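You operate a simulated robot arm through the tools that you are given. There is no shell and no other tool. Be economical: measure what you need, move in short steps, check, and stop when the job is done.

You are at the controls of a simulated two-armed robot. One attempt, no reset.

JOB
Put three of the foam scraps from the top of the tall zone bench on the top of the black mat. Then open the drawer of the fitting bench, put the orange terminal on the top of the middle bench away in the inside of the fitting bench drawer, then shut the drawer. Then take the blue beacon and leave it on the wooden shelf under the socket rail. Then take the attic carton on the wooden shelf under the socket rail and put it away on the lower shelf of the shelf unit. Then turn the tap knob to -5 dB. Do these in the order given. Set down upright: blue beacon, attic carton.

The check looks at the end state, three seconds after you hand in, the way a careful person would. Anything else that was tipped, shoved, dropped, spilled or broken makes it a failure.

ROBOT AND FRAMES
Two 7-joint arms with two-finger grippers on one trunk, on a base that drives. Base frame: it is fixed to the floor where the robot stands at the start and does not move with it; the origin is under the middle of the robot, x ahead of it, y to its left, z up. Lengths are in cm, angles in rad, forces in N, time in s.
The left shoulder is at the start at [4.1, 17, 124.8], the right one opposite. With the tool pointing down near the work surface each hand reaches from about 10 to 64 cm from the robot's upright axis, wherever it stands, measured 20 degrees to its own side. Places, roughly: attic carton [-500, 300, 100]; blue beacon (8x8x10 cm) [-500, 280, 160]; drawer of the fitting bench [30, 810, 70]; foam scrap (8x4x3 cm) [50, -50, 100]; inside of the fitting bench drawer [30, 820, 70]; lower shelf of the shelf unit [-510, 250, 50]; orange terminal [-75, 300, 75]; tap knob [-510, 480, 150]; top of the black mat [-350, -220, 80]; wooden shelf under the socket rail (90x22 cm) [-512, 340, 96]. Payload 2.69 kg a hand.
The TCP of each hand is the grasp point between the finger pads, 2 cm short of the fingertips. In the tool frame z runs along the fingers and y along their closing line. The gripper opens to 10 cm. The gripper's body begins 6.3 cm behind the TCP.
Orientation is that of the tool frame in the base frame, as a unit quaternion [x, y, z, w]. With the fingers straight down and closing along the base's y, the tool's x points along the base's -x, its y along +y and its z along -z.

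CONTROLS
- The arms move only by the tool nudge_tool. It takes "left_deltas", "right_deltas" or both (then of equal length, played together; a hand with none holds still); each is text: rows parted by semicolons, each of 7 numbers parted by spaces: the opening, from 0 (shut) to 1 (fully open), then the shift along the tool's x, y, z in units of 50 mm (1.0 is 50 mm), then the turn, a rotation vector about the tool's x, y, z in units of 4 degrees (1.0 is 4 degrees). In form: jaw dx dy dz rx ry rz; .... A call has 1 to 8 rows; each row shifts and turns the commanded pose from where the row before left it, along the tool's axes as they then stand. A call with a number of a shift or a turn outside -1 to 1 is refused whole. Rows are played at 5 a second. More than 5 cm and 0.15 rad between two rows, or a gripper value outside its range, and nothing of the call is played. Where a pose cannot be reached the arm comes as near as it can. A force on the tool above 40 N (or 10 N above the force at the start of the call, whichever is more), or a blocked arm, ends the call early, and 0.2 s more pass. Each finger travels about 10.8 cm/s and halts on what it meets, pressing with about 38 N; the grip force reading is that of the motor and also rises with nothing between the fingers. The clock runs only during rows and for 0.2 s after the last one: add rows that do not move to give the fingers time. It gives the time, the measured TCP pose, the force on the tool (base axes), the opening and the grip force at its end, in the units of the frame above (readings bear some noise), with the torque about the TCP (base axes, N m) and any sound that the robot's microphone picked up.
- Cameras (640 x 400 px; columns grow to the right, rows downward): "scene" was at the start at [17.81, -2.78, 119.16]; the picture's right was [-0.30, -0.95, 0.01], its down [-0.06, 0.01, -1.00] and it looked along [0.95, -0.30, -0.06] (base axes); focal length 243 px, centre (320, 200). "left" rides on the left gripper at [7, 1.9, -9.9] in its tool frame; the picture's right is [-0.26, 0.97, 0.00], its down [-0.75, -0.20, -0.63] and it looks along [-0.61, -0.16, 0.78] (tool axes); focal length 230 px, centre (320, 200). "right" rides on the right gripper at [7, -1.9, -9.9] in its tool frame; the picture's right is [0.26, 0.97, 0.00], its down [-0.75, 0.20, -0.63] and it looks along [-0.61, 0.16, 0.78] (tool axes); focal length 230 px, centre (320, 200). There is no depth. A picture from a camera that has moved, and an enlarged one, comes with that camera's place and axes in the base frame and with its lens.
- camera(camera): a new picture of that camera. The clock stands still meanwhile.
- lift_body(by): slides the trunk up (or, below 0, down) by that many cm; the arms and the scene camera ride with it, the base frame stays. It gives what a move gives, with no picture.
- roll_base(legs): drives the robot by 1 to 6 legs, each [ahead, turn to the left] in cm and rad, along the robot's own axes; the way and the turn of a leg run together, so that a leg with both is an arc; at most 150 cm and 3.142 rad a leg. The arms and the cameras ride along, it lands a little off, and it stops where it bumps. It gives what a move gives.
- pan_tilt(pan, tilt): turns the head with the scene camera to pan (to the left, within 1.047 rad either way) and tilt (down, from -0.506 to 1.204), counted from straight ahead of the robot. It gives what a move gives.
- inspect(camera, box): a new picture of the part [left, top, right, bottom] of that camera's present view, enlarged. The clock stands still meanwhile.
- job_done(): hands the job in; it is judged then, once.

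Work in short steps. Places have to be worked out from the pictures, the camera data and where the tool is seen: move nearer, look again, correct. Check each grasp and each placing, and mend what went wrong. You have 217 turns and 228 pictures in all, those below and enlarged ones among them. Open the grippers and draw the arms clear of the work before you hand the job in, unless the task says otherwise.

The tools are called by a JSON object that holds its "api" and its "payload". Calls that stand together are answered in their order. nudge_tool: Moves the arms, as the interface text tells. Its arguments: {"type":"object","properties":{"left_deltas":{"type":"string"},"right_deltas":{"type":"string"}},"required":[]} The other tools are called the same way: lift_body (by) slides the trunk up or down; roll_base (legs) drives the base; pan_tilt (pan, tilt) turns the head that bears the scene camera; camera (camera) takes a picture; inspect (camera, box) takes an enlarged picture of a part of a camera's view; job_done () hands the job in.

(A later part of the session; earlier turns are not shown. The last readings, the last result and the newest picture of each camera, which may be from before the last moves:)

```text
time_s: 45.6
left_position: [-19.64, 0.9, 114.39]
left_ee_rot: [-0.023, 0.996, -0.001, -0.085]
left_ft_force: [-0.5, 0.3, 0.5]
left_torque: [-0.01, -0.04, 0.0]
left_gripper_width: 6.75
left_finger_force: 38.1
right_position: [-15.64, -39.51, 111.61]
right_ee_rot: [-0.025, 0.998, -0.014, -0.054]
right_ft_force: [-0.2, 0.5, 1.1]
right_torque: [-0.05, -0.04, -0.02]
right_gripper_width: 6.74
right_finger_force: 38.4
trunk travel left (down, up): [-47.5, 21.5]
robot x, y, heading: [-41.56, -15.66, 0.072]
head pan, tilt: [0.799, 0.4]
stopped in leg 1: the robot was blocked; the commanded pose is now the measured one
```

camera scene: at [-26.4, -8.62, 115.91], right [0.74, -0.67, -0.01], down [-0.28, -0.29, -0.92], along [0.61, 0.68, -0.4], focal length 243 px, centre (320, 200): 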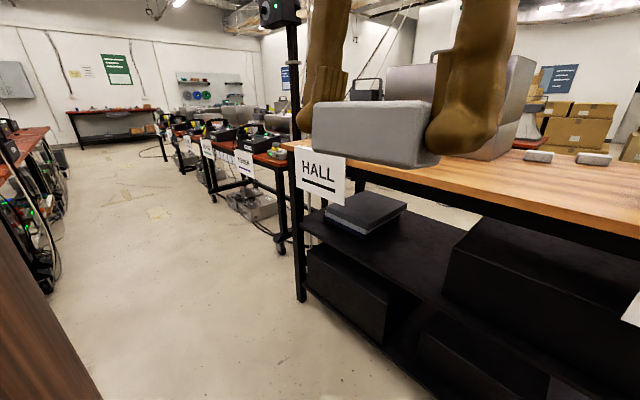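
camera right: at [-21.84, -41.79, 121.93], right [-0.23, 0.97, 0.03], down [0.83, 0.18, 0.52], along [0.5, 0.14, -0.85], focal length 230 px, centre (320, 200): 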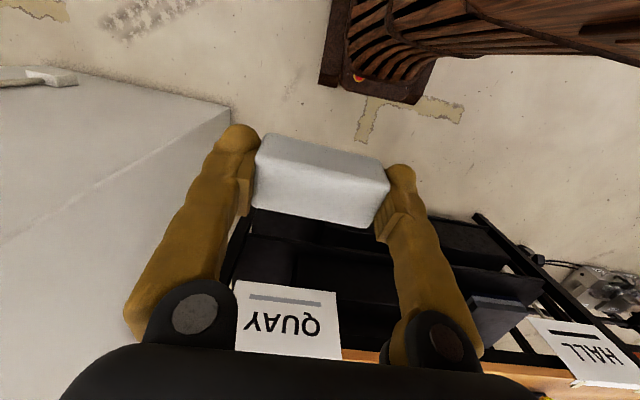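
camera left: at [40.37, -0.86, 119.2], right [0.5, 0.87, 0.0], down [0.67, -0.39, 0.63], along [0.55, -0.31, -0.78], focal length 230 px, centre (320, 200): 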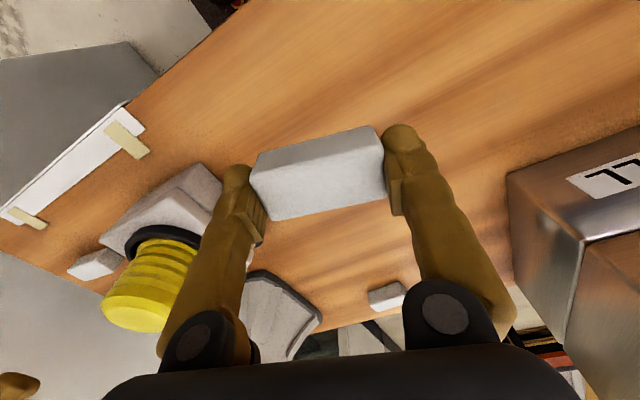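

The left arm gets pushed back on left turns. I test the opposite turn direction after moving forward a little.

{"api": "roll_base", "payload": {"legs": [[12, 0]]}}

{"api": "nudge_tool", "payload": {"left_deltas": "0.5 -0.8 0 -0.1 0 -0.9 0; 0.5 -0.8 0 -0.1 0 -0.9 0; 0.5 -0.6 0 0 0 -0.6 0; 0.5 0 0 0 0 0 0", "right_deltas": "0.5 -0.8 0 -0.2 0 -0.8 0; 0.5 -0.7 0 -0.2 0 -0.7 0; 0.5 0 0 -0.2 0 0 0; 0.5 0 0 0 0 0 0"}}

{"api": "roll_base", "payload": {"legs": [[0, 0.5]]}}

```text
time_s: 46.8
left_position: [-9.13, 1.41, 115.42]
left_ee_rot: [-0.024, 0.998, -0.001, -0.062]
left_ft_force: [1.0, 1.0, 1.1]
left_torque: [-0.08, 0.08, -0.03]
left_gripper_width: 6.75
left_finger_force: 38.3
right_position: [-6.47, -38.93, 112.22]
right_ee_rot: [-0.017, 0.999, -0.01, -0.044]
right_ft_force: [-1.1, -0.3, 0.1]
right_torque: [-0.01, -0.05, 0.0]
right_gripper_width: 6.75
right_finger_force: 38.0
trunk travel left (down, up): [-47.5, 21.5]
robot x, y, heading: [-29.93, -14.63, 0.069]
head pan, tilt: [0.799, 0.4]
```

```text
time_s: 47.8
left_position: [1.31, 1.44, 115.84]
left_ee_rot: [-0.022, 0.999, 0.002, 0.025]
left_ft_force: [1.2, 0.1, 0.1]
left_torque: [-0.02, 0.08, -0.03]
left_gripper_width: 6.75
left_finger_force: 37.8
right_position: [0.46, -38.63, 115.03]
right_ee_rot: [-0.018, 1.0, -0.009, 0.013]
right_ft_force: [1.4, -0.3, 1.3]
right_torque: [-0.03, 0.11, -0.02]
right_gripper_width: 6.76
right_finger_force: 37.6
trunk travel left (down, up): [-47.5, 21.5]
robot x, y, heading: [-29.89, -14.82, 0.072]
head pan, tilt: [0.799, 0.4]
```

```text
time_s: 49.7
left_position: [-8.56, 15.52, 114.98]
left_ee_rot: [-0.267, 0.964, 0.005, 0.015]
left_ft_force: [0.3, 0.7, 0.9]
left_torque: [-0.07, 0.08, -0.02]
left_gripper_width: 6.73
left_finger_force: 37.5
right_position: [9.59, -20.41, 113.79]
right_ee_rot: [-0.263, 0.965, -0.011, -0.007]
right_ft_force: [0.0, 0.2, -0.4]
right_torque: [-0.04, 0.02, 0.0]
right_gripper_width: 6.76
right_finger_force: 37.9
trunk travel left (down, up): [-47.5, 21.5]
robot x, y, heading: [-29.48, -15.61, 0.563]
head pan, tilt: [0.799, 0.4]
```

The turn works here, so something stands behind at x≈-70. I turn on in steps and look.

{"api": "roll_base", "payload": {"legs": [[0, 0.7]]}}

{"api": "camera", "payload": {"camera": "scene"}}

```text
time_s: 52.0
left_position: [-34.25, 19.71, 115.67]
left_ee_rot: [-0.583, 0.812, 0.016, 0.019]
left_ft_force: [0.5, -0.8, -0.8]
left_torque: [0.01, -0.02, -0.02]
left_gripper_width: 6.75
left_finger_force: 37.6
right_position: [3.25, 4.43, 113.21]
right_ee_rot: [-0.579, 0.815, -0.013, -0.01]
right_ft_force: [-0.2, 0.9, 0.2]
right_torque: [-0.01, 0.0, 0.0]
right_gripper_width: 6.75
right_finger_force: 38.4
trunk travel left (down, up): [-47.5, 21.5]
robot x, y, heading: [-29.24, -15.4, 1.269]
head pan, tilt: [0.799, 0.4]
```

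```text
196 pictures are left
camera scene: at [-31.06, 1.3, 115.91], right [0.88, 0.48, -0.01], down [0.18, -0.36, -0.92], along [-0.44, 0.8, -0.4], focal length 243 px, centre (320, 200)
```

scene: 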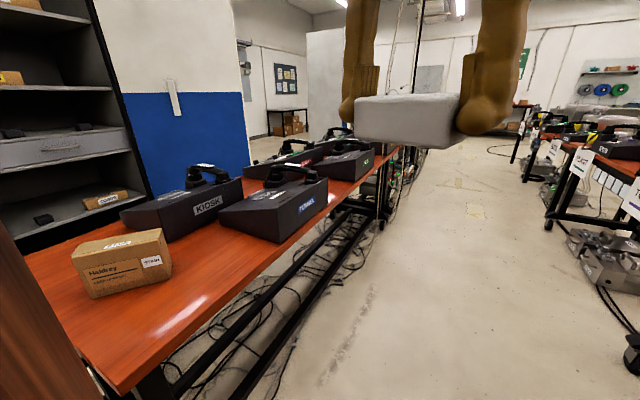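

The red bench behind has its corner near [-68, 6]. I keep turning left to see the way toward the mat.

{"api": "roll_base", "payload": {"legs": [[0, 1.2]]}}

{"api": "pan_tilt", "payload": {"pan": 0.6, "tilt": 0.3}}

{"api": "camera", "payload": {"camera": "scene"}}

```text
time_s: 52.7
left_position: [-36.98, 12.93, 113.45]
left_ee_rot: [-0.584, 0.811, -0.013, -0.021]
left_ft_force: [0.2, -0.5, 0.1]
left_torque: [0.05, -0.02, 0.02]
left_gripper_width: 6.76
left_finger_force: 38.2
right_position: [2.33, 0.78, 111.75]
right_ee_rot: [-0.594, 0.803, -0.034, -0.03]
right_ft_force: [-0.8, -0.5, 0.3]
right_torque: [0.03, -0.02, 0.06]
right_gripper_width: 6.71
right_finger_force: 38.2
trunk travel left (down, up): [-47.5, 21.5]
robot x, y, heading: [-29.12, -15.52, 1.275]
head pan, tilt: [0.799, 0.4]
stopped in leg 1: the robot was blocked; the commanded pose is now the measured one
```

```text
time_s: 53.5
left_position: [-36.71, 13.18, 113.43]
left_ee_rot: [-0.585, 0.81, -0.013, -0.021]
left_ft_force: [0.5, 0.4, -0.8]
left_torque: [0.02, 0.02, 0.0]
left_gripper_width: 6.74
left_finger_force: 37.8
right_position: [2.49, 0.92, 111.62]
right_ee_rot: [-0.593, 0.804, -0.034, -0.032]
right_ft_force: [0.1, 0.5, 0.3]
right_torque: [0.01, 0.01, 0.0]
right_gripper_width: 6.74
right_finger_force: 38.1
trunk travel left (down, up): [-47.5, 21.5]
robot x, y, heading: [-29.75, -15.42, 1.277]
head pan, tilt: [0.6, 0.3]
```

```text
195 pictures are left
camera scene: at [-29.46, 2.13, 116.81], right [0.95, 0.3, -0.01], down [0.08, -0.3, -0.95], along [-0.29, 0.91, -0.31], focal length 243 px, centre (320, 200)
```

scene: 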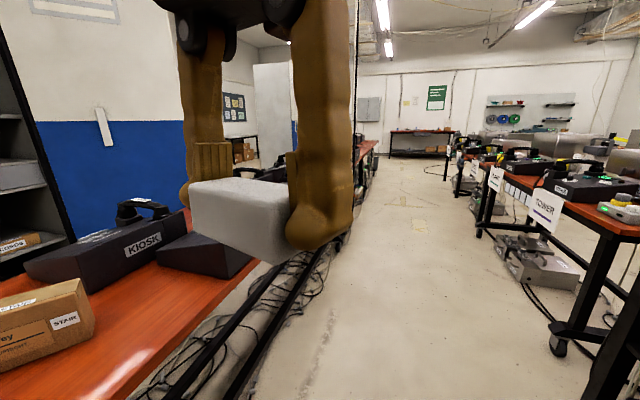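

Blocked again with nothing visible touching; I retry with a short turn after restoring the arms outward.

{"api": "nudge_tool", "payload": {"left_deltas": "0.5 -0.7 0 -0.4 0 -0.6 0; 0.5 -0.7 0 -0.4 0 0 0; 0.5 0 0 -0.2 0 0 0; 0.5 0 0 0 0 0 0", "right_deltas": "0.5 -0.5 0 -0.4 0 -0.8 0; 0.5 -0.4 0 -0.4 0 0 0; 0.5 0 0 -0.2 0 0 0; 0.5 0 0 0 0 0 0"}}

{"api": "roll_base", "payload": {"legs": [[0, 0.4]]}}

```text
time_s: 54.5
left_position: [-34.47, 20.13, 119.48]
left_ee_rot: [-0.586, 0.81, 0.011, 0.012]
left_ft_force: [0.1, -0.2, 0.0]
left_torque: [-0.01, 0.0, -0.01]
left_gripper_width: 6.75
left_finger_force: 38.0
right_position: [4.54, 4.38, 114.9]
right_ee_rot: [-0.584, 0.812, -0.015, -0.019]
right_ft_force: [0.6, -0.3, 0.7]
right_torque: [0.0, 0.02, -0.02]
right_gripper_width: 6.74
right_finger_force: 38.6
right hand out of reach, approached as far as the arm can: row 1, 3
trunk travel left (down, up): [-47.5, 21.5]
robot x, y, heading: [-29.19, -15.1, 1.275]
head pan, tilt: [0.6, 0.3]
```

```text
time_s: 56.1
left_position: [-47.94, 15.4, 119.51]
left_ee_rot: [0.734, -0.679, -0.013, -0.008]
left_ft_force: [-0.6, 0.4, -0.4]
left_torque: [-0.02, -0.01, 0.01]
left_gripper_width: 6.76
left_finger_force: 38.0
right_position: [-5.73, 15.99, 114.86]
right_ee_rot: [0.731, -0.682, 0.019, 0.014]
right_ft_force: [0.2, -0.5, 0.1]
right_torque: [0.02, -0.01, 0.0]
right_gripper_width: 6.73
right_finger_force: 38.1
trunk travel left (down, up): [-47.5, 21.5]
robot x, y, heading: [-29.29, -15.35, 1.676]
head pan, tilt: [0.6, 0.3]
```

It works when the arms are freshly set, so the block was an arm-hold matter, not the surroundings. I turn on.

{"api": "roll_base", "payload": {"legs": [[0, 0.5], [0, 0.5]]}}

{"api": "pan_tilt", "payload": {"pan": 0.5, "tilt": 0.3}}

{"api": "camera", "payload": {"camera": "scene"}}

```text
time_s: 59.4
left_position: [-63.69, -15.28, 119.35]
left_ee_rot: [0.97, -0.243, -0.015, -0.001]
left_ft_force: [0.1, -0.8, -1.0]
left_torque: [0.02, -0.01, 0.0]
left_gripper_width: 6.73
left_finger_force: 38.3
right_position: [-41.8, 21.21, 114.24]
right_ee_rot: [0.969, -0.246, 0.032, 0.012]
right_ft_force: [-0.1, 0.3, 0.2]
right_torque: [0.03, -0.01, 0.0]
right_gripper_width: 6.72
right_finger_force: 38.3
trunk travel left (down, up): [-47.5, 21.5]
robot x, y, heading: [-28.87, -15.01, 2.67]
head pan, tilt: [0.6, 0.3]
```

```text
time_s: 60.1
left_position: [-61.56, -16.48, 118.31]
left_ee_rot: [0.97, -0.244, 0.008, 0.004]
left_ft_force: [-0.3, -0.2, -0.1]
left_torque: [0.02, 0.02, 0.01]
left_gripper_width: 6.74
left_finger_force: 37.9
right_position: [-39.32, 19.87, 113.08]
right_ee_rot: [0.968, -0.245, 0.056, 0.017]
right_ft_force: [0.4, -0.2, -0.1]
right_torque: [0.04, -0.01, 0.03]
right_gripper_width: 6.74
right_finger_force: 37.7
trunk travel left (down, up): [-47.5, 21.5]
robot x, y, heading: [-29.05, -15.14, 2.671]
head pan, tilt: [0.499, 0.3]
```

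```text
194 pictures are left
camera scene: at [-46.52, -11.37, 116.81], right [-0.03, 1.0, -0.01], down [0.31, 0.0, -0.95], along [-0.95, -0.03, -0.31], focal length 243 px, centre (320, 200)
```

scene: 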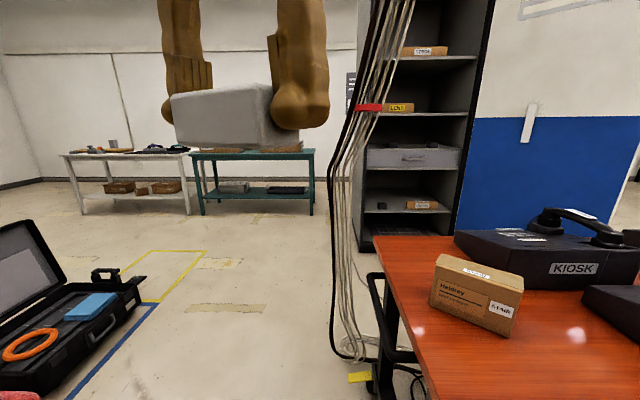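

The way west is open between the hanging cables (y≈-7) and the tool case (y<-125). I refresh the arms, turn to heading 3.55 and drive between them.

{"api": "nudge_tool", "payload": {"left_deltas": "0.5 -0.3 0 -0.1 0 0 0; 0.5 -0.2 0 0 0 0 0; 0.5 0 0 0 0 0 0", "right_deltas": "0.5 -0.3 0 -0.2 0.3 -0.9 0; 0.5 -0.3 0 0 0 -0.5 0; 0.5 0 0 0 0 0 0"}}

{"api": "roll_base", "payload": {"legs": [[0, 0.45], [0, 0.43], [130, 0]]}}

{"api": "pan_tilt", "payload": {"pan": 0.0, "tilt": 0.3}}

{"api": "camera", "payload": {"camera": "scene"}}

```text
time_s: 60.9
left_position: [-64.09, -14.9, 120.35]
left_ee_rot: [0.97, -0.243, -0.019, -0.001]
left_ft_force: [-0.5, 0.4, 0.5]
left_torque: [0.03, -0.02, 0.01]
left_gripper_width: 6.75
left_finger_force: 37.8
right_position: [-42.93, 22.85, 113.77]
right_ee_rot: [0.969, -0.245, -0.01, -0.01]
right_ft_force: [0.2, -0.7, -0.1]
right_torque: [0.06, -0.02, 0.0]
right_gripper_width: 6.76
right_finger_force: 37.8
right hand out of reach, approached as far as the arm can: row 1
trunk travel left (down, up): [-47.5, 21.5]
robot x, y, heading: [-29.39, -15.07, 2.671]
head pan, tilt: [0.499, 0.3]
```

```text
time_s: 70.0
left_position: [-170.95, -93.33, 120.35]
left_ee_rot: [0.982, 0.188, -0.016, 0.008]
left_ft_force: [-0.5, -0.7, 0.2]
left_torque: [0.0, -0.01, -0.02]
left_gripper_width: 6.73
left_finger_force: 38.1
right_position: [-186.39, -52.75, 114.0]
right_ee_rot: [0.983, 0.186, -0.013, -0.005]
right_ft_force: [-1.0, 0.0, 0.2]
right_torque: [-0.03, 0.03, 0.0]
right_gripper_width: 6.74
right_finger_force: 37.4
trunk travel left (down, up): [-47.5, 21.5]
robot x, y, heading: [-148.54, -66.61, -2.744]
head pan, tilt: [0.499, 0.3]
```

```text
time_s: 71.0
left_position: [-169.13, -92.39, 119.11]
left_ee_rot: [0.982, 0.188, 0.006, 0.003]
left_ft_force: [-0.4, -0.1, -1.1]
left_torque: [0.01, -0.01, -0.04]
left_gripper_width: 6.75
left_finger_force: 38.2
right_position: [-183.98, -51.87, 112.71]
right_ee_rot: [0.982, 0.187, 0.01, -0.01]
right_ft_force: [-0.1, 0.1, 1.8]
right_torque: [0.04, 0.02, -0.02]
right_gripper_width: 6.75
right_finger_force: 38.4
trunk travel left (down, up): [-47.5, 21.5]
robot x, y, heading: [-148.58, -66.67, -2.741]
head pan, tilt: [0.0, 0.3]
```

```text
193 pictures are left
camera scene: at [-165.31, -73.84, 116.78], right [-0.39, 0.92, 0.0], down [0.29, 0.12, -0.95], along [-0.87, -0.37, -0.31], focal length 243 px, centre (320, 200)
```

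scene: 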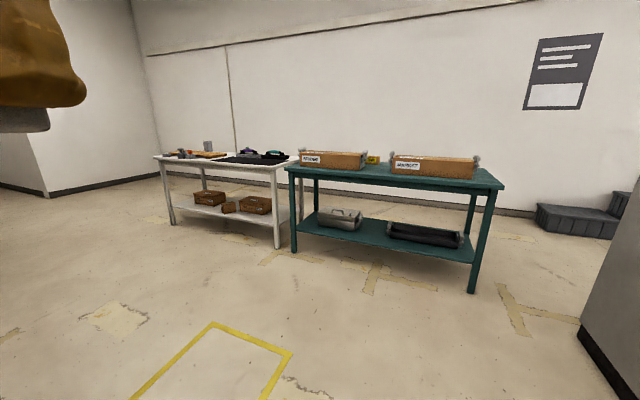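

The white table's front edge is near x=-340, y -345…-190, with the dark mat near [-365, -230]. I drive around the case to stand before it.

{"api": "nudge_tool", "payload": {"left_deltas": "0.5 -0.3 0 -0.1 0 0 0; 0.5 -0.2 0 0 0 0 0; 0.5 0 0 0 0 0 0", "right_deltas": "0.5 -0.3 0 0 0 0 0; 0.5 -0.3 0 0 0 -0.3 0; 0.5 0 0 0 0 0 0"}}

{"api": "roll_base", "payload": {"legs": [[80, 0], [0, 0.73], [130, 0], [0, -0.55], [0, -0.55]]}}

{"api": "pan_tilt", "payload": {"pan": 0.0, "tilt": 0.45}}

{"api": "camera", "payload": {"camera": "scene"}}

```text
time_s: 71.8
left_position: [-171.49, -93.54, 121.08]
left_ee_rot: [0.982, 0.189, -0.021, 0.007]
left_ft_force: [0.4, 0.2, 0.2]
left_torque: [0.01, 0.0, 0.0]
left_gripper_width: 6.74
left_finger_force: 37.9
right_position: [-187.23, -53.26, 114.07]
right_ee_rot: [0.982, 0.187, -0.026, -0.001]
right_ft_force: [0.2, 0.0, -0.3]
right_torque: [-0.02, -0.02, 0.02]
right_gripper_width: 6.74
right_finger_force: 37.5
trunk travel left (down, up): [-47.5, 21.5]
robot x, y, heading: [-148.41, -66.78, -2.737]
head pan, tilt: [0.0, 0.3]
```

```text
time_s: 87.3
left_position: [-310.77, -230.5, 121.25]
left_ee_rot: [1.0, -0.003, -0.024, 0.004]
left_ft_force: [-0.2, -0.2, 0.6]
left_torque: [0.05, 0.01, 0.01]
left_gripper_width: 6.71
left_finger_force: 37.8
right_position: [-310.35, -187.06, 114.28]
right_ee_rot: [1.0, -0.005, -0.027, -0.007]
right_ft_force: [-0.2, -0.5, -0.7]
right_torque: [0.02, 0.02, 0.01]
right_gripper_width: 6.75
right_finger_force: 38.2
trunk travel left (down, up): [-47.5, 21.5]
robot x, y, heading: [-279.39, -214.55, -3.126]
head pan, tilt: [0.0, 0.3]
```

```text
time_s: 88.0
left_position: [-308.64, -230.69, 120.21]
left_ee_rot: [1.0, -0.002, -0.003, 0.003]
left_ft_force: [0.4, -0.7, 0.3]
left_torque: [0.04, 0.06, -0.01]
left_gripper_width: 6.69
left_finger_force: 37.9
right_position: [-307.85, -187.52, 113.16]
right_ee_rot: [1.0, -0.004, -0.003, -0.008]
right_ft_force: [1.3, -1.1, -0.7]
right_torque: [0.04, 0.05, 0.0]
right_gripper_width: 6.74
right_finger_force: 38.2
trunk travel left (down, up): [-47.5, 21.5]
robot x, y, heading: [-279.27, -214.81, -3.122]
head pan, tilt: [0.0, 0.45]
```

```text
192 pictures are left
camera scene: at [-297.35, -215.28, 115.42], right [-0.02, 1.0, 0.0], down [0.45, 0.01, -0.89], along [-0.89, -0.02, -0.45], focal length 243 px, centre (320, 200)
```

scene: 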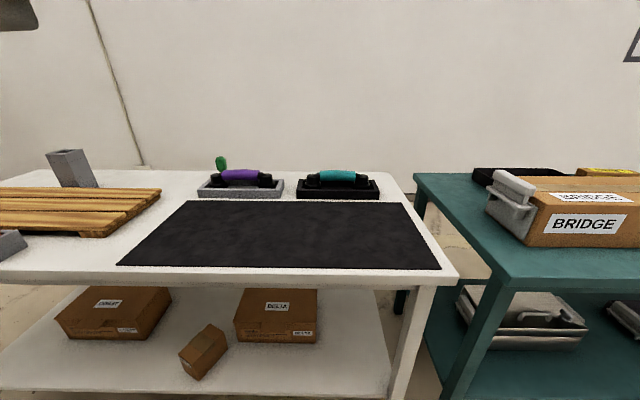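

The mat spans x -336…-366, y -260…-191 at z≈80. I lower the trunk 14 cm, drive ahead 10 cm, and bring both scraps over it.

{"api": "lift_body", "payload": {"by": -14}}

{"api": "nudge_tool", "payload": {"left_deltas": "0.5 -0.3 0 0 0 0 0; 0.5 -0.2 0 0 0 0 0; 0.5 0 0 0 0 0 0", "right_deltas": "0.5 -0.3 0 0 0 0 0; 0.5 -0.3 0 0 0 0 0; 0.5 0 0 0 0 0 0"}}

{"api": "roll_base", "payload": {"legs": [[10, 0]]}}

```text
time_s: 89.7
left_position: [-308.76, -230.41, 106.36]
left_ee_rot: [1.0, -0.003, -0.005, 0.004]
left_ft_force: [-0.3, 1.2, 0.2]
left_torque: [-0.05, 0.01, 0.01]
left_gripper_width: 6.7
left_finger_force: 38.4
right_position: [-307.96, -187.13, 99.19]
right_ee_rot: [1.0, -0.005, -0.006, -0.007]
right_ft_force: [-0.6, 0.8, 0.1]
right_torque: [0.01, 0.02, 0.0]
right_gripper_width: 6.75
right_finger_force: 37.9
trunk travel left (down, up): [-33.5, 35.5]
robot x, y, heading: [-279.33, -214.44, -3.123]
head pan, tilt: [0.0, 0.45]
```

```text
time_s: 90.5
left_position: [-311.48, -230.37, 107.68]
left_ee_rot: [0.999, -0.002, -0.031, 0.005]
left_ft_force: [-0.1, 0.9, 0.1]
left_torque: [-0.02, 0.04, 0.0]
left_gripper_width: 6.74
left_finger_force: 37.5
right_position: [-311.49, -187.27, 100.97]
right_ee_rot: [0.999, -0.004, -0.036, -0.006]
right_ft_force: [-0.8, -0.6, 0.0]
right_torque: [-0.01, -0.01, 0.0]
right_gripper_width: 6.73
right_finger_force: 38.2
trunk travel left (down, up): [-33.5, 35.5]
robot x, y, heading: [-279.61, -214.49, -3.125]
head pan, tilt: [0.0, 0.45]
```

```text
time_s: 91.6
left_position: [-319.23, -230.64, 108.5]
left_ee_rot: [0.999, -0.002, -0.041, 0.004]
left_ft_force: [0.1, 0.1, -0.5]
left_torque: [-0.01, 0.01, 0.04]
left_gripper_width: 6.72
left_finger_force: 38.3
right_position: [-319.76, -187.34, 101.46]
right_ee_rot: [0.999, -0.005, -0.045, -0.006]
right_ft_force: [-0.3, -0.9, -0.1]
right_torque: [0.02, -0.01, -0.03]
right_gripper_width: 6.71
right_finger_force: 37.7
trunk travel left (down, up): [-33.5, 35.5]
robot x, y, heading: [-289.48, -214.85, -3.123]
head pan, tilt: [0.0, 0.45]
```

I bring both hands over the mat at about 10 cm height.

{"api": "nudge_tool", "payload": {"left_deltas": "0.5 -0.725 0.135 0.44 0 0.15 0; 0.5 -0.725 0.135 0.44 0 0.15 0; 0.5 -0.725 0.135 0.44 0 0.15 0; 0.5 -0.725 0.135 0.44 0 0.15 0; 0.5 -0.725 0.135 0.44 0 0.15 0; 0.5 -0.725 0.135 0.44 0 0.15 0; 0.5 -0.725 0.135 0.44 0 0.15 0; 0.5 -0.725 0.135 0.44 0 0.15 0", "right_deltas": "0.5 -0.705 0.49 0.24 0 0.15 0; 0.5 -0.705 0.49 0.24 0 0.15 0; 0.5 -0.705 0.49 0.24 0 0.15 0; 0.5 -0.705 0.49 0.24 0 0.15 0; 0.5 -0.705 0.49 0.24 0 0.15 0; 0.5 -0.705 0.49 0.24 0 0.15 0; 0.5 -0.705 0.49 0.24 0 0.15 0; 0.5 -0.705 0.49 0.24 0 0.15 0"}}

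{"api": "camera", "payload": {"camera": "scene"}}

```text
time_s: 93.6
left_position: [-349.8, -235.87, 92.82]
left_ee_rot: [1.0, -0.001, -0.003, 0.003]
left_ft_force: [1.3, 0.0, 0.5]
left_torque: [-0.01, 0.12, 0.02]
left_gripper_width: 6.69
left_finger_force: 37.9
right_position: [-349.03, -206.91, 93.53]
right_ee_rot: [1.0, -0.006, -0.006, -0.008]
right_ft_force: [2.0, 0.0, 0.8]
right_torque: [0.01, 0.15, 0.01]
right_gripper_width: 6.76
right_finger_force: 37.5
trunk travel left (down, up): [-33.5, 35.5]
robot x, y, heading: [-289.46, -214.98, -3.121]
head pan, tilt: [0.0, 0.45]
stopped in row 8 (left hand): the arm was blocked; the commanded pose is now the measured one
```

```text
191 pictures are left
camera scene: at [-306.71, -215.23, 101.53], right [-0.02, 1.0, 0.0], down [0.45, 0.01, -0.9], along [-0.9, -0.02, -0.45], focal length 243 px, centre (320, 200)
```

scene: 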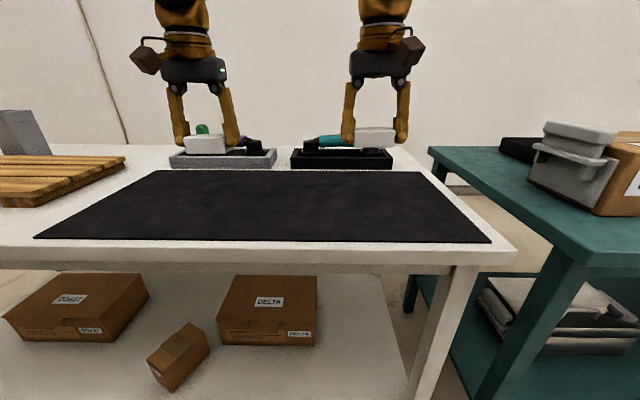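

Both hands are over the mat (x≈-349.5, y -236 and -207). I lower straight down to z≈84.

{"api": "nudge_tool", "payload": {"left_deltas": "0.5 0 0 0.5 0 0 0; 0.5 0 0 0.5 0 0 0; 0.5 0 0 0.5 0 0 0; 0.5 0 0 0.2 0 0 0; 0.5 0 0 0 0 0 0", "right_deltas": "0.5 0 0 0.5 0 0 0; 0.5 0 0 0.5 0 0 0; 0.5 0 0 0.5 0 0 0; 0.5 0 0 0.35 0 0 0; 0.5 0 0 0 0 0 0"}}

{"api": "camera", "payload": {"camera": "scene"}}

```text
time_s: 93.9
left_position: [-348.78, -235.85, 92.56]
left_ee_rot: [1.0, -0.002, -0.011, 0.003]
left_ft_force: [1.4, -0.4, 0.0]
left_torque: [0.01, 0.16, 0.05]
left_gripper_width: 6.72
left_finger_force: 38.0
right_position: [-347.91, -206.83, 93.39]
right_ee_rot: [1.0, -0.006, -0.012, -0.009]
right_ft_force: [2.1, -0.5, 0.3]
right_torque: [0.01, 0.13, -0.03]
right_gripper_width: 6.76
right_finger_force: 38.1
trunk travel left (down, up): [-33.5, 35.5]
robot x, y, heading: [-289.27, -214.88, -3.123]
head pan, tilt: [0.0, 0.45]
stopped in row 1 (left hand): the arm was blocked; the commanded pose is now the measured one
```

```text
190 pictures are left
camera scene: at [-306.9, -215.25, 101.48], right [-0.02, 1.0, 0.0], down [0.45, 0.01, -0.89], along [-0.89, -0.02, -0.45], focal length 243 px, centre (320, 200)
```

scene: 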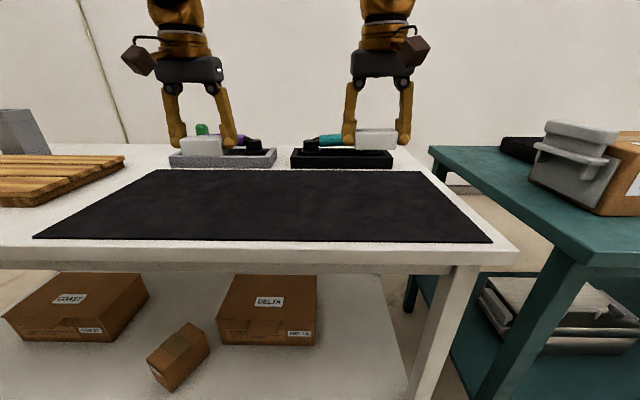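

No contact is visible; I retry with the left alone in gentle steps.

{"api": "nudge_tool", "payload": {"left_deltas": "0.5 0 0 0.2 0 0 0; 0.5 0 0 0.3 0 0 0; 0.5 0 0 0.3 0 0 0; 0.5 0 0 0.3 0 0 0; 0.5 0 0 0.3 0 0 0"}}

```text
time_s: 95.1
left_position: [-349.1, -235.75, 85.14]
left_ee_rot: [1.0, -0.001, -0.008, 0.003]
left_ft_force: [-0.4, -0.7, 0.2]
left_torque: [0.0, 0.0, -0.02]
left_gripper_width: 6.72
left_finger_force: 38.1
right_position: [-348.32, -206.86, 92.96]
right_ee_rot: [1.0, -0.006, -0.008, -0.01]
right_ft_force: [0.0, 0.0, 0.5]
right_torque: [0.0, -0.01, 0.01]
right_gripper_width: 6.73
right_finger_force: 38.1
trunk travel left (down, up): [-33.5, 35.5]
robot x, y, heading: [-289.91, -215.07, -3.125]
head pan, tilt: [0.0, 0.45]
```

Works. The left scrap's bottom should be about 2 cm above the mat; I lower both further, the left slowly for contact.

{"api": "nudge_tool", "payload": {"left_deltas": "0.5 0 0 0.1 0 0 0; 0.5 0 0 0.1 0 0 0; 0.5 0 0 0.05 0 0 0; 0.5 0 0 0.05 0 0 0; 0.5 0 0 0 0 0 0", "right_deltas": "0.5 0 0 0.35 0 0 0; 0.5 0 0 0.35 0 0 0; 0.5 0 0 0.35 0 0 0; 0.5 0 0 0.35 0 0 0; 0.5 0 0 0 0 0 0"}}

{"api": "inspect", "payload": {"camera": "scene", "box": [140, 80, 440, 250]}}

```text
time_s: 96.3
left_position: [-349.09, -235.79, 83.57]
left_ee_rot: [1.0, -0.002, -0.006, 0.003]
left_ft_force: [-0.2, -0.6, -0.1]
left_torque: [0.07, 0.0, 0.0]
left_gripper_width: 6.74
left_finger_force: 37.8
right_position: [-348.49, -206.76, 85.87]
right_ee_rot: [1.0, -0.006, -0.009, -0.009]
right_ft_force: [-0.1, 0.2, -0.2]
right_torque: [0.02, -0.01, -0.01]
right_gripper_width: 6.73
right_finger_force: 37.9
trunk travel left (down, up): [-33.5, 35.5]
robot x, y, heading: [-289.23, -214.75, -3.125]
head pan, tilt: [0.0, 0.45]
```

```text
2.13 times, centred on (290, 165) of scene
camera zoom: at [-307.26, -215.23, 101.4], right [-0.02, 1.0, 0.0], down [0.45, 0.01, -0.89], along [-0.89, -0.02, -0.45], focal length 519 px, centre (384, 275)
```

zoom: 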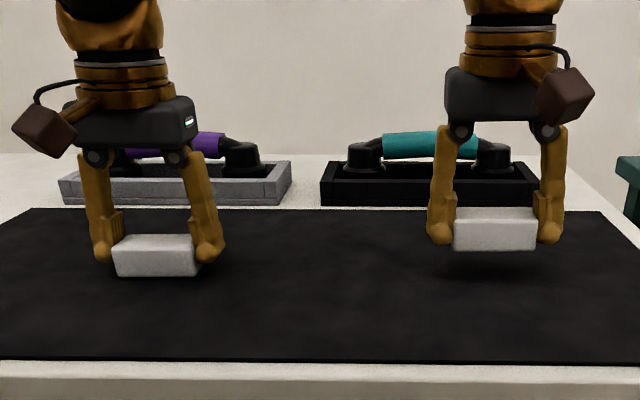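

The left scrap is just above the mat. I continue down in small steps watching force.

{"api": "nudge_tool", "payload": {"left_deltas": "0.5 0 0 0.04 0 0 0; 0.5 0 0 0.04 0 0 0; 0.5 0 0 0.04 0 0 0; 0.5 0 0 0 0 0 0", "right_deltas": "0.5 0 0 0.2 0 0 0; 0.5 0 0 0.2 0 0 0; 0.5 0 0 0.1 0 0 0; 0.5 0 0 0 0 0 0"}}

{"api": "inspect", "payload": {"camera": "scene", "box": [140, 80, 440, 250]}}

```text
time_s: 97.3
left_position: [-349.25, -236.02, 83.34]
left_ee_rot: [1.0, -0.002, -0.011, 0.004]
left_ft_force: [-1.8, -0.7, 28.5]
left_torque: [-0.2, -0.15, -0.01]
left_gripper_width: 6.72
left_finger_force: 37.9
right_position: [-348.41, -206.59, 83.55]
right_ee_rot: [1.0, -0.007, -0.009, -0.008]
right_ft_force: [-0.1, -0.4, 0.3]
right_torque: [0.0, -0.02, 0.01]
right_gripper_width: 6.74
right_finger_force: 38.2
trunk travel left (down, up): [-33.5, 35.5]
robot x, y, heading: [-289.48, -215.29, -3.12]
head pan, tilt: [0.0, 0.45]
```

```text
2.13 times, centred on (290, 165) of scene
camera zoom: at [-307.08, -215.16, 101.45], right [-0.02, 1.0, 0.0], down [0.45, 0.01, -0.89], along [-0.89, -0.02, -0.45], focal length 519 px, centre (384, 275)
```

zoom: 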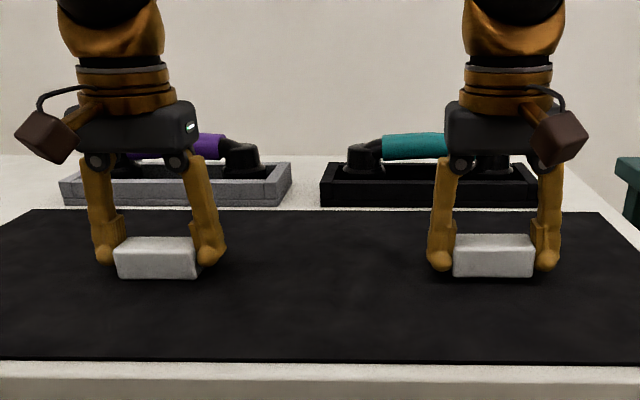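

Left has contact at z≈83.4; the right is within a millimetre or two. I open both and rise.

{"api": "nudge_tool", "payload": {"left_deltas": "0.5 0 0 -0.04 0 0 0; 0.8 0 0 0 0 0 0; 1 0 0 0 0 0 0; 1 0 0 -0.3 0 0 0; 1 0 0 -0.5 0 0 0; 1 0 0 -0.5 0 0 0; 1 0 0 -0.5 0 0 0", "right_deltas": "0.5 0 0 0.02 0 0 0; 0.8 0 0 0 0 0 0; 1 0 0 0 0 0 0; 1 0 0 -0.3 0 0 0; 1 0 0 -0.5 0 0 0; 1 0 0 -0.5 0 0 0; 1 0 0 -0.5 0 0 0"}}

{"api": "camera", "payload": {"camera": "scene"}}

```text
time_s: 97.9
left_position: [-347.47, -235.88, 84.26]
left_ee_rot: [1.0, -0.002, -0.013, 0.005]
left_ft_force: [0.3, 0.2, 1.4]
left_torque: [-0.03, 0.11, -0.02]
left_gripper_width: 8.0
left_finger_force: 0.0
right_position: [-347.19, -206.54, 84.64]
right_ee_rot: [1.0, -0.006, -0.018, -0.009]
right_ft_force: [0.8, -0.1, 0.1]
right_torque: [0.0, 0.06, 0.02]
right_gripper_width: 8.0
right_finger_force: 0.1
trunk travel left (down, up): [-33.5, 35.5]
robot x, y, heading: [-289.04, -214.92, -3.124]
head pan, tilt: [0.0, 0.45]
stopped in row 2 (left hand): the arm was blocked; the commanded pose is now the measured one
```

```text
187 pictures are left
camera scene: at [-306.88, -215.21, 101.46], right [-0.02, 1.0, 0.0], down [0.45, 0.01, -0.89], along [-0.89, -0.02, -0.45], focal length 243 px, centre (320, 200)
```

scene: 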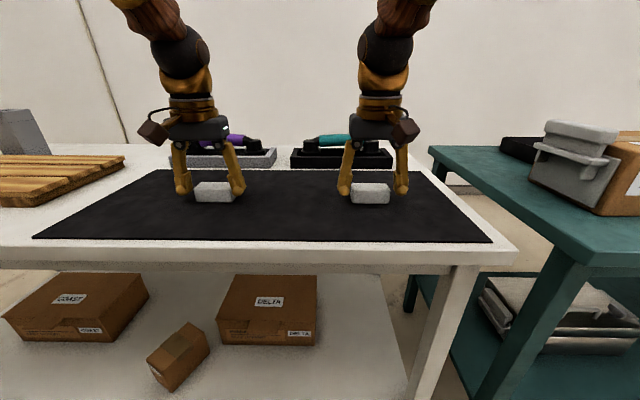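

Both released at 8 cm width. I open fully and rise.

{"api": "nudge_tool", "payload": {"left_deltas": "1 0 0 0 0 0 0; 1 0 0 0 0 0 0; 1 0 0 -0.4 0 0 0; 1 0 0 -0.6 0 0 0; 1 0 0 -0.6 0 0 0; 1 0 0 -0.6 0 0 0; 1 0 0 -0.6 0 0 0", "right_deltas": "1 0 0 0 0 0 0; 1 0 0 0 0 0 0; 1 0 0 -0.4 0 0 0; 1 0 0 -0.6 0 0 0; 1 0 0 -0.6 0 0 0; 1 0 0 -0.6 0 0 0; 1 0 0 -0.6 0 0 0"}}

{"api": "camera", "payload": {"camera": "scene"}}

```text
time_s: 99.5
left_position: [-347.41, -235.73, 97.85]
left_ee_rot: [1.0, -0.001, -0.01, 0.004]
left_ft_force: [0.0, -0.7, -0.8]
left_torque: [-0.01, 0.04, 0.0]
left_gripper_width: 9.98
left_finger_force: 0.1
right_position: [-346.83, -206.68, 98.55]
right_ee_rot: [1.0, -0.006, -0.017, -0.009]
right_ft_force: [1.3, 0.3, -0.1]
right_torque: [0.02, 0.0, -0.04]
right_gripper_width: 10.01
right_finger_force: 0.1
trunk travel left (down, up): [-33.5, 35.5]
robot x, y, heading: [-289.52, -214.77, -3.123]
head pan, tilt: [0.0, 0.45]
```

```text
186 pictures are left
camera scene: at [-307.2, -215.22, 101.41], right [-0.02, 1.0, 0.0], down [0.45, 0.01, -0.89], along [-0.89, -0.02, -0.45], focal length 243 px, centre (320, 200)
```

scene: 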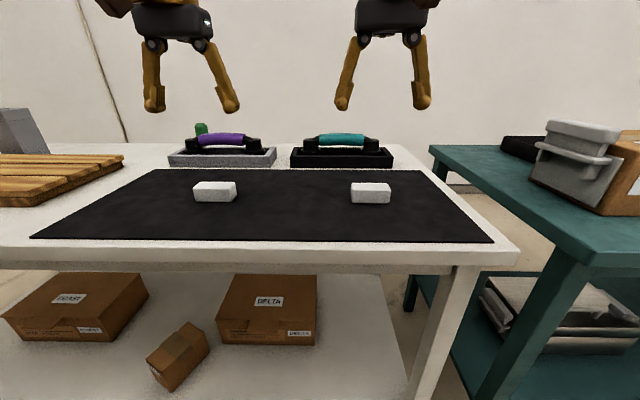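

Two scraps lie on the mat. I draw the hands in, back off, and raise the trunk.

{"api": "nudge_tool", "payload": {"left_deltas": "1 0.7 0 -0.4 0 0 0; 1 0.75 0 -0.2 0 0 0; 1 0.75 0 0 0 0 0; 1 0.75 0 0 0 0 0; 1 0.75 0 0 0 0 0; 1 0.75 0 0 0 0 0; 1 0.6 0 0 0 0 0; 1 0 0 0 0 0 0", "right_deltas": "1 0.7 -0.3 -0.4 0 0 0; 1 0.75 -0.4 -0.2 0 0 0; 1 0.75 -0.4 0 0 0 0; 1 0.75 -0.4 0 0 0 0; 1 0.75 -0.3 0 0 0 0; 1 0.75 -0.2 0 0 0 0; 1 0.6 0 0 0 0 0; 1 0 0 0 0 0 0"}}

{"api": "roll_base", "payload": {"legs": [[-40, 0]]}}

{"api": "lift_body", "payload": {"by": 14}}

```text
time_s: 101.3
left_position: [-321.97, -236.08, 100.16]
left_ee_rot: [1.0, -0.002, -0.01, 0.004]
left_ft_force: [0.1, -0.3, -0.2]
left_torque: [0.03, -0.01, 0.03]
left_gripper_width: 10.03
left_finger_force: 0.1
right_position: [-321.18, -197.13, 100.23]
right_ee_rot: [1.0, -0.007, -0.008, -0.01]
right_ft_force: [-0.9, -0.3, -0.4]
right_torque: [0.03, 0.0, 0.0]
right_gripper_width: 9.99
right_finger_force: 0.0
trunk travel left (down, up): [-33.5, 35.5]
robot x, y, heading: [-289.4, -214.59, -3.122]
head pan, tilt: [0.0, 0.45]
```

```text
time_s: 103.8
left_position: [-281.35, -235.11, 100.21]
left_ee_rot: [1.0, -0.003, -0.011, 0.003]
left_ft_force: [0.2, 0.2, 0.9]
left_torque: [0.02, 0.05, 0.01]
left_gripper_width: 10.0
left_finger_force: 0.0
right_position: [-280.55, -196.31, 100.19]
right_ee_rot: [1.0, -0.007, -0.009, -0.009]
right_ft_force: [0.2, 0.0, -0.1]
right_torque: [-0.02, -0.01, 0.0]
right_gripper_width: 10.0
right_finger_force: 0.0
trunk travel left (down, up): [-33.5, 35.5]
robot x, y, heading: [-248.96, -214.17, -3.126]
head pan, tilt: [0.0, 0.45]
```

```text
time_s: 105.5
left_position: [-279.16, -235.06, 112.88]
left_ee_rot: [1.0, -0.004, 0.015, 0.003]
left_ft_force: [0.3, 0.2, 0.1]
left_torque: [0.04, 0.05, -0.01]
left_gripper_width: 10.02
left_finger_force: 0.0
right_position: [-278.3, -196.3, 112.93]
right_ee_rot: [1.0, -0.007, 0.015, -0.009]
right_ft_force: [-0.2, 0.1, 0.0]
right_torque: [0.02, -0.02, -0.02]
right_gripper_width: 10.01
right_finger_force: 0.0
trunk travel left (down, up): [-47.5, 21.5]
robot x, y, heading: [-248.66, -213.86, -3.123]
head pan, tilt: [0.0, 0.45]
```

I drive back along the same corridor (four legs), then look.

{"api": "roll_base", "payload": {"legs": [[0, -1.82], [120, 0], [0, -0.94], [80, 0]]}}

{"api": "camera", "payload": {"camera": "scene"}}

```text
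time_s: 106.4
left_position: [-274.67, -234.59, 111.85]
left_ee_rot: [0.999, -0.015, 0.043, 0.003]
left_ft_force: [0.3, -0.8, -0.2]
left_torque: [-0.04, 0.07, -0.03]
left_gripper_width: 9.98
left_finger_force: 0.1
right_position: [-272.98, -195.75, 112.07]
right_ee_rot: [0.999, -0.016, 0.041, -0.01]
right_ft_force: [0.5, 0.1, 0.4]
right_torque: [0.04, 0.05, -0.02]
right_gripper_width: 10.0
right_finger_force: 0.0
trunk travel left (down, up): [-47.5, 21.5]
robot x, y, heading: [-248.92, -213.99, 3.14]
head pan, tilt: [0.0, 0.45]
stopped in leg 1: the robot was blocked; the commanded pose is now the measured one
```

```text
185 pictures are left
camera scene: at [-266.7, -214.21, 115.43], right [0.0, 1.0, 0.0], down [0.45, 0.0, -0.89], along [-0.89, 0.0, -0.45], focal length 243 px, centre (320, 200)
```

scene: 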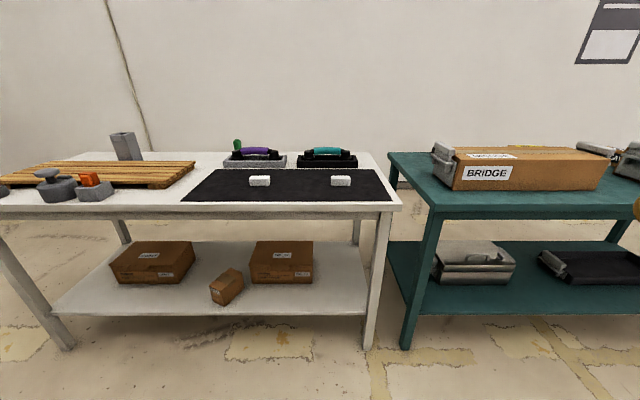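

Large turn legs seem to trip the stop, so I refresh the arms and turn in legs of about 0.6.

{"api": "nudge_tool", "payload": {"left_deltas": "1 -0.5 0 -0.2 0 0.7 0; 1 -0.4 0 -0.1 0 0.5 0; 1 0 0 0 0 0 0", "right_deltas": "1 -0.5 0 -0.2 0 -0.6 0; 1 -0.4 0 -0.1 0 -0.6 0; 1 0 0 0 0 0 0"}}

{"api": "roll_base", "payload": {"legs": [[0, -0.6], [0, -0.6], [0, -0.6], [120, 0], [0, -0.47], [0, -0.47]]}}

```text
time_s: 107.2
left_position: [-280.33, -234.21, 114.73]
left_ee_rot: [0.999, -0.014, 0.052, 0.004]
left_ft_force: [-0.8, 0.1, -0.7]
left_torque: [0.03, -0.01, 0.02]
left_gripper_width: 10.0
left_finger_force: 0.0
right_position: [-278.47, -195.41, 114.26]
right_ee_rot: [1.0, -0.016, -0.022, -0.01]
right_ft_force: [-1.2, 0.0, 0.8]
right_torque: [0.0, 0.01, -0.03]
right_gripper_width: 10.0
right_finger_force: 0.2
trunk travel left (down, up): [-47.5, 21.5]
robot x, y, heading: [-248.75, -214.23, 3.141]
head pan, tilt: [0.0, 0.45]
```

```text
time_s: 108.0
left_position: [-277.23, -233.28, 115.48]
left_ee_rot: [0.999, -0.033, 0.037, 0.003]
left_ft_force: [0.8, -0.1, 0.0]
left_torque: [0.01, 0.05, 0.02]
left_gripper_width: 10.01
left_finger_force: 0.1
right_position: [-273.16, -194.53, 113.4]
right_ee_rot: [0.999, -0.032, 0.003, -0.01]
right_ft_force: [0.8, 0.8, 0.6]
right_torque: [0.0, 0.04, -0.01]
right_gripper_width: 10.0
right_finger_force: 0.1
trunk travel left (down, up): [-47.5, 21.5]
robot x, y, heading: [-248.83, -213.91, 3.112]
head pan, tilt: [0.0, 0.45]
stopped in leg 1: the robot was blocked; the commanded pose is now the measured one
```

Perhaps something real is behind. I drive 25 cm ahead (where I turned before) and turn there.

{"api": "nudge_tool", "payload": {"left_deltas": "1 -0.2 0 -0.1 0 -0.7 0; 1 -0.2 0 0 0 -0.6 0; 1 0 0 0 0 0 0", "right_deltas": "1 -0.5 0 -0.2 0 0 0; 1 -0.4 0 0 0 0 0; 1 0 0 0 0 0 0"}}

{"api": "roll_base", "payload": {"legs": [[25, 0], [0, -0.6], [0, -0.6]]}}

{"api": "camera", "payload": {"camera": "scene"}}

```text
time_s: 108.8
left_position: [-279.46, -233.02, 115.07]
left_ee_rot: [0.999, -0.033, 0.005, 0.002]
left_ft_force: [0.5, -0.8, -0.1]
left_torque: [0.01, -0.01, -0.01]
left_gripper_width: 10.02
left_finger_force: 0.1
right_position: [-278.54, -194.38, 115.82]
right_ee_rot: [0.999, -0.031, -0.026, -0.01]
right_ft_force: [0.8, 0.3, 0.6]
right_torque: [0.01, -0.03, 0.0]
right_gripper_width: 10.02
right_finger_force: 0.1
trunk travel left (down, up): [-47.5, 21.5]
robot x, y, heading: [-248.56, -214.1, 3.108]
head pan, tilt: [0.0, 0.45]
```

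```text
time_s: 114.0
left_position: [-302.93, -191.57, 115.51]
left_ee_rot: [0.807, -0.591, 0.0, 0.002]
left_ft_force: [0.5, -0.1, 0.1]
left_torque: [0.0, 0.0, 0.02]
left_gripper_width: 9.99
left_finger_force: 0.0
right_position: [-266.27, -178.52, 115.61]
right_ee_rot: [0.808, -0.589, -0.013, -0.021]
right_ft_force: [0.1, -0.8, -0.4]
right_torque: [-0.02, -0.02, -0.01]
right_gripper_width: 10.0
right_finger_force: 0.0
trunk travel left (down, up): [-47.5, 21.5]
robot x, y, heading: [-274.55, -213.98, 1.907]
head pan, tilt: [0.0, 0.45]
```

```text
184 pictures are left
camera scene: at [-280.43, -196.26, 115.4], right [0.94, 0.33, 0.0], down [0.15, -0.42, -0.89], along [-0.3, 0.84, -0.45], focal length 243 px, centre (320, 200)
```

scene: 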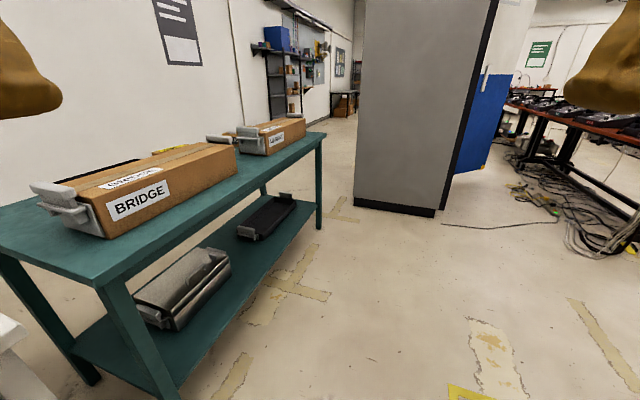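

Turning works here, so the block behind was real. I go on: to [-222,-98], then [-148,-67].

{"api": "roll_base", "payload": {"legs": [[0, -0.4], [0, -0.36], [127, 0], [0, -0.75], [80, 0]]}}

{"api": "camera", "payload": {"camera": "scene"}}

```text
time_s: 114.8
left_position: [-300.21, -197.29, 113.59]
left_ee_rot: [0.803, -0.594, 0.036, 0.024]
left_ft_force: [0.0, -0.2, -0.2]
left_torque: [0.02, 0.0, -0.03]
left_gripper_width: 9.99
left_finger_force: 0.1
right_position: [-264.04, -184.26, 114.21]
right_ee_rot: [0.799, -0.601, 0.013, 0.004]
right_ft_force: [0.2, 0.1, 0.6]
right_torque: [0.03, 0.01, -0.04]
right_gripper_width: 9.99
right_finger_force: 0.0
trunk travel left (down, up): [-47.5, 21.5]
robot x, y, heading: [-274.46, -213.28, 1.896]
head pan, tilt: [0.0, 0.45]
stopped in leg 1: the robot was blocked; the commanded pose is now the measured one
```

```text
183 pictures are left
camera scene: at [-280.11, -196.34, 115.43], right [0.95, 0.32, 0.0], down [0.14, -0.42, -0.89], along [-0.29, 0.85, -0.45], focal length 243 px, centre (320, 200)
```

scene: 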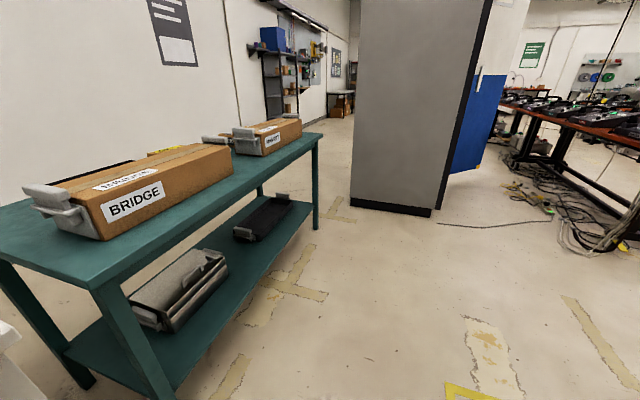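

Nothing is near; this looks like a sporadic stop. I simply retry.

{"api": "roll_base", "payload": {"legs": [[0, -0.75], [127, 0], [0, -0.75], [80, 0]]}}

```text
time_s: 117.9
left_position: [-279.89, -181.55, 114.91]
left_ee_rot: [-0.553, 0.832, -0.038, -0.01]
left_ft_force: [-0.3, 0.4, -0.3]
left_torque: [-0.04, 0.0, 0.0]
left_gripper_width: 10.0
left_finger_force: 0.0
right_position: [-246.9, -196.38, 115.22]
right_ee_rot: [-0.5, 0.866, 0.012, -0.015]
right_ft_force: [0.3, 0.2, -0.2]
right_torque: [-0.01, 0.01, -0.01]
right_gripper_width: 9.99
right_finger_force: 0.0
trunk travel left (down, up): [-47.5, 21.5]
robot x, y, heading: [-273.79, -210.68, 1.129]
head pan, tilt: [0.0, 0.45]
stopped in leg 2: the robot was blocked; the commanded pose is now the measured one
```

{"api": "roll_base", "payload": {"legs": [[127, 0], [0, -0.75], [80, 0]]}}

```text
time_s: 130.3
left_position: [-130.94, -36.33, 115.35]
left_ee_rot: [-0.21, 0.977, -0.019, -0.029]
left_ft_force: [0.3, 0.7, -0.3]
left_torque: [0.0, 0.03, 0.03]
left_gripper_width: 10.0
left_finger_force: 0.0
right_position: [-115.81, -69.98, 115.86]
right_ee_rot: [-0.172, 0.985, 0.003, -0.009]
right_ft_force: [0.8, 0.8, 0.5]
right_torque: [0.0, -0.03, 0.02]
right_gripper_width: 9.99
right_finger_force: 0.1
trunk travel left (down, up): [-47.5, 21.5]
robot x, y, heading: [-145.13, -62.72, 0.403]
head pan, tilt: [0.0, 0.45]
```

Sporadic indeed; now at [-145,-63]. I drive on to the bench: to [-30,-35], then [5,-16], then face it.

{"api": "roll_base", "payload": {"legs": [[0, -0.165], [118, 0], [0, 0.25], [40, 0], [0, -0.486]]}}

{"api": "camera", "payload": {"camera": "scene"}}

```text
time_s: 141.3
left_position: [23.53, 3.32, 116.11]
left_ee_rot: [-0.024, 0.999, -0.014, -0.035]
left_ft_force: [-0.1, 0.3, -0.2]
left_torque: [0.04, -0.01, 0.01]
left_gripper_width: 10.01
left_finger_force: 0.0
right_position: [24.92, -32.96, 116.37]
right_ee_rot: [0.022, 1.0, 0.004, -0.011]
right_ft_force: [-0.5, -0.1, 0.0]
right_torque: [-0.01, 0.02, 0.0]
right_gripper_width: 9.99
right_finger_force: 0.1
trunk travel left (down, up): [-47.5, 21.5]
robot x, y, heading: [1.13, -15.28, 0.022]
head pan, tilt: [0.0, 0.45]
```

```text
182 pictures are left
camera scene: at [19.55, -14.99, 115.4], right [0.02, -1.0, 0.0], down [-0.45, -0.01, -0.89], along [0.89, 0.02, -0.45], focal length 243 px, centre (320, 200)
```

scene: 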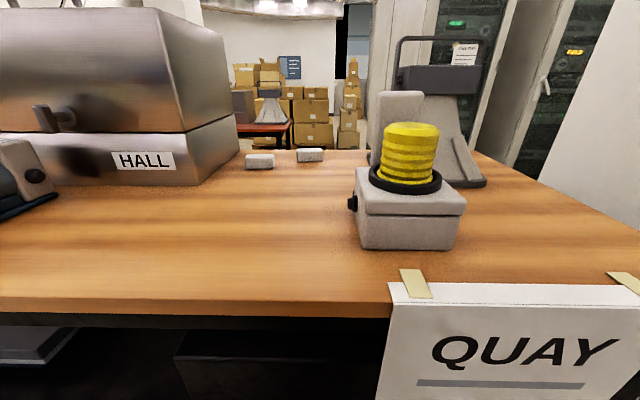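

B ≈ [79.9, 2.0], the metal box begins at y≈12.5. I drive 7 cm ahead, then advance the left hand while pitching its fingers forward about 32° for reach.

{"api": "roll_base", "payload": {"legs": [[7, 0]]}}

{"api": "nudge_tool", "payload": {"left_deltas": "1 -0.6 0 0.02 0 -1 0; 1 -0.59 0 0.06 0 -1 0; 1 -0.58 0 0.1 0 -1 0; 1 -0.58 0 0.15 0 -1 0; 1 -0.57 0 0.19 0 -1 0; 1 -0.55 0 0.23 0 -1 0; 1 -0.54 0 0.27 0 -1 0; 1 -0.53 0 0.3 0 -1 0"}}

{"api": "camera", "payload": {"camera": "left"}}

{"api": "camera", "payload": {"camera": "scene"}}

```text
time_s: 142.3
left_position: [28.62, 2.8, 116.52]
left_ee_rot: [-0.033, 0.999, -0.024, -0.03]
left_ft_force: [-0.2, 0.1, -0.5]
left_torque: [-0.02, 0.02, 0.01]
left_gripper_width: 10.02
left_finger_force: 0.0
right_position: [30.16, -32.59, 116.87]
right_ee_rot: [0.033, 0.999, 0.016, -0.009]
right_ft_force: [0.1, -1.2, 0.7]
right_torque: [0.02, -0.03, 0.02]
right_gripper_width: 9.98
right_finger_force: 0.1
trunk travel left (down, up): [-47.5, 21.5]
robot x, y, heading: [8.14, -15.1, 0.02]
head pan, tilt: [0.0, 0.45]
```

```text
time_s: 144.1
left_position: [52.34, 4.35, 114.11]
left_ee_rot: [-0.038, 0.968, -0.014, 0.248]
left_ft_force: [-0.1, -0.3, 0.2]
left_torque: [-0.01, 0.02, -0.01]
left_gripper_width: 10.01
left_finger_force: 0.0
right_position: [31.24, -31.82, 117.01]
right_ee_rot: [0.048, 0.998, 0.03, -0.021]
right_ft_force: [-0.3, -0.8, -0.5]
right_torque: [0.0, -0.04, 0.03]
right_gripper_width: 9.98
right_finger_force: 0.0
trunk travel left (down, up): [-47.5, 21.5]
robot x, y, heading: [8.39, -15.07, 0.021]
head pan, tilt: [0.0, 0.45]
```

```text
181 pictures are left
camera left: at [41.36, 5.77, 119.33], right [0.16, 0.98, 0.08], down [0.37, -0.13, 0.92], along [0.92, -0.12, -0.38], focal length 230 px, centre (320, 200)
```

left: 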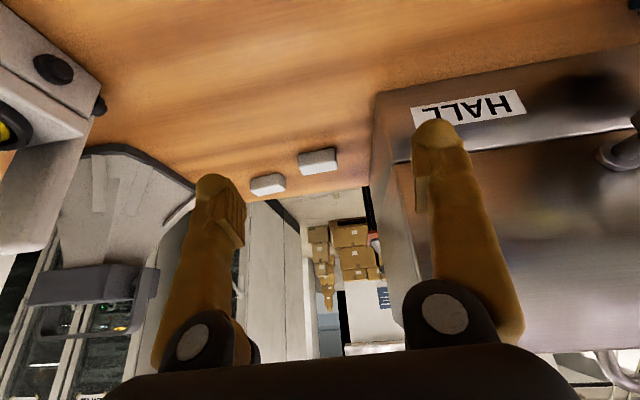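

```text
180 pictures are left
camera scene: at [26.63, -14.89, 115.39], right [0.02, -1.0, 0.0], down [-0.45, -0.01, -0.89], along [0.89, 0.02, -0.45], focal length 243 px, centre (320, 200)
```

scene: 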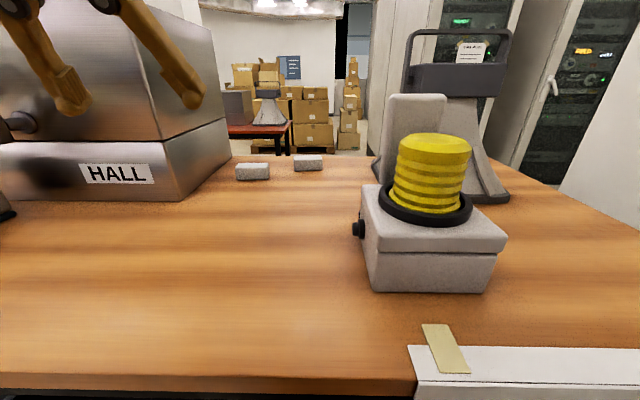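

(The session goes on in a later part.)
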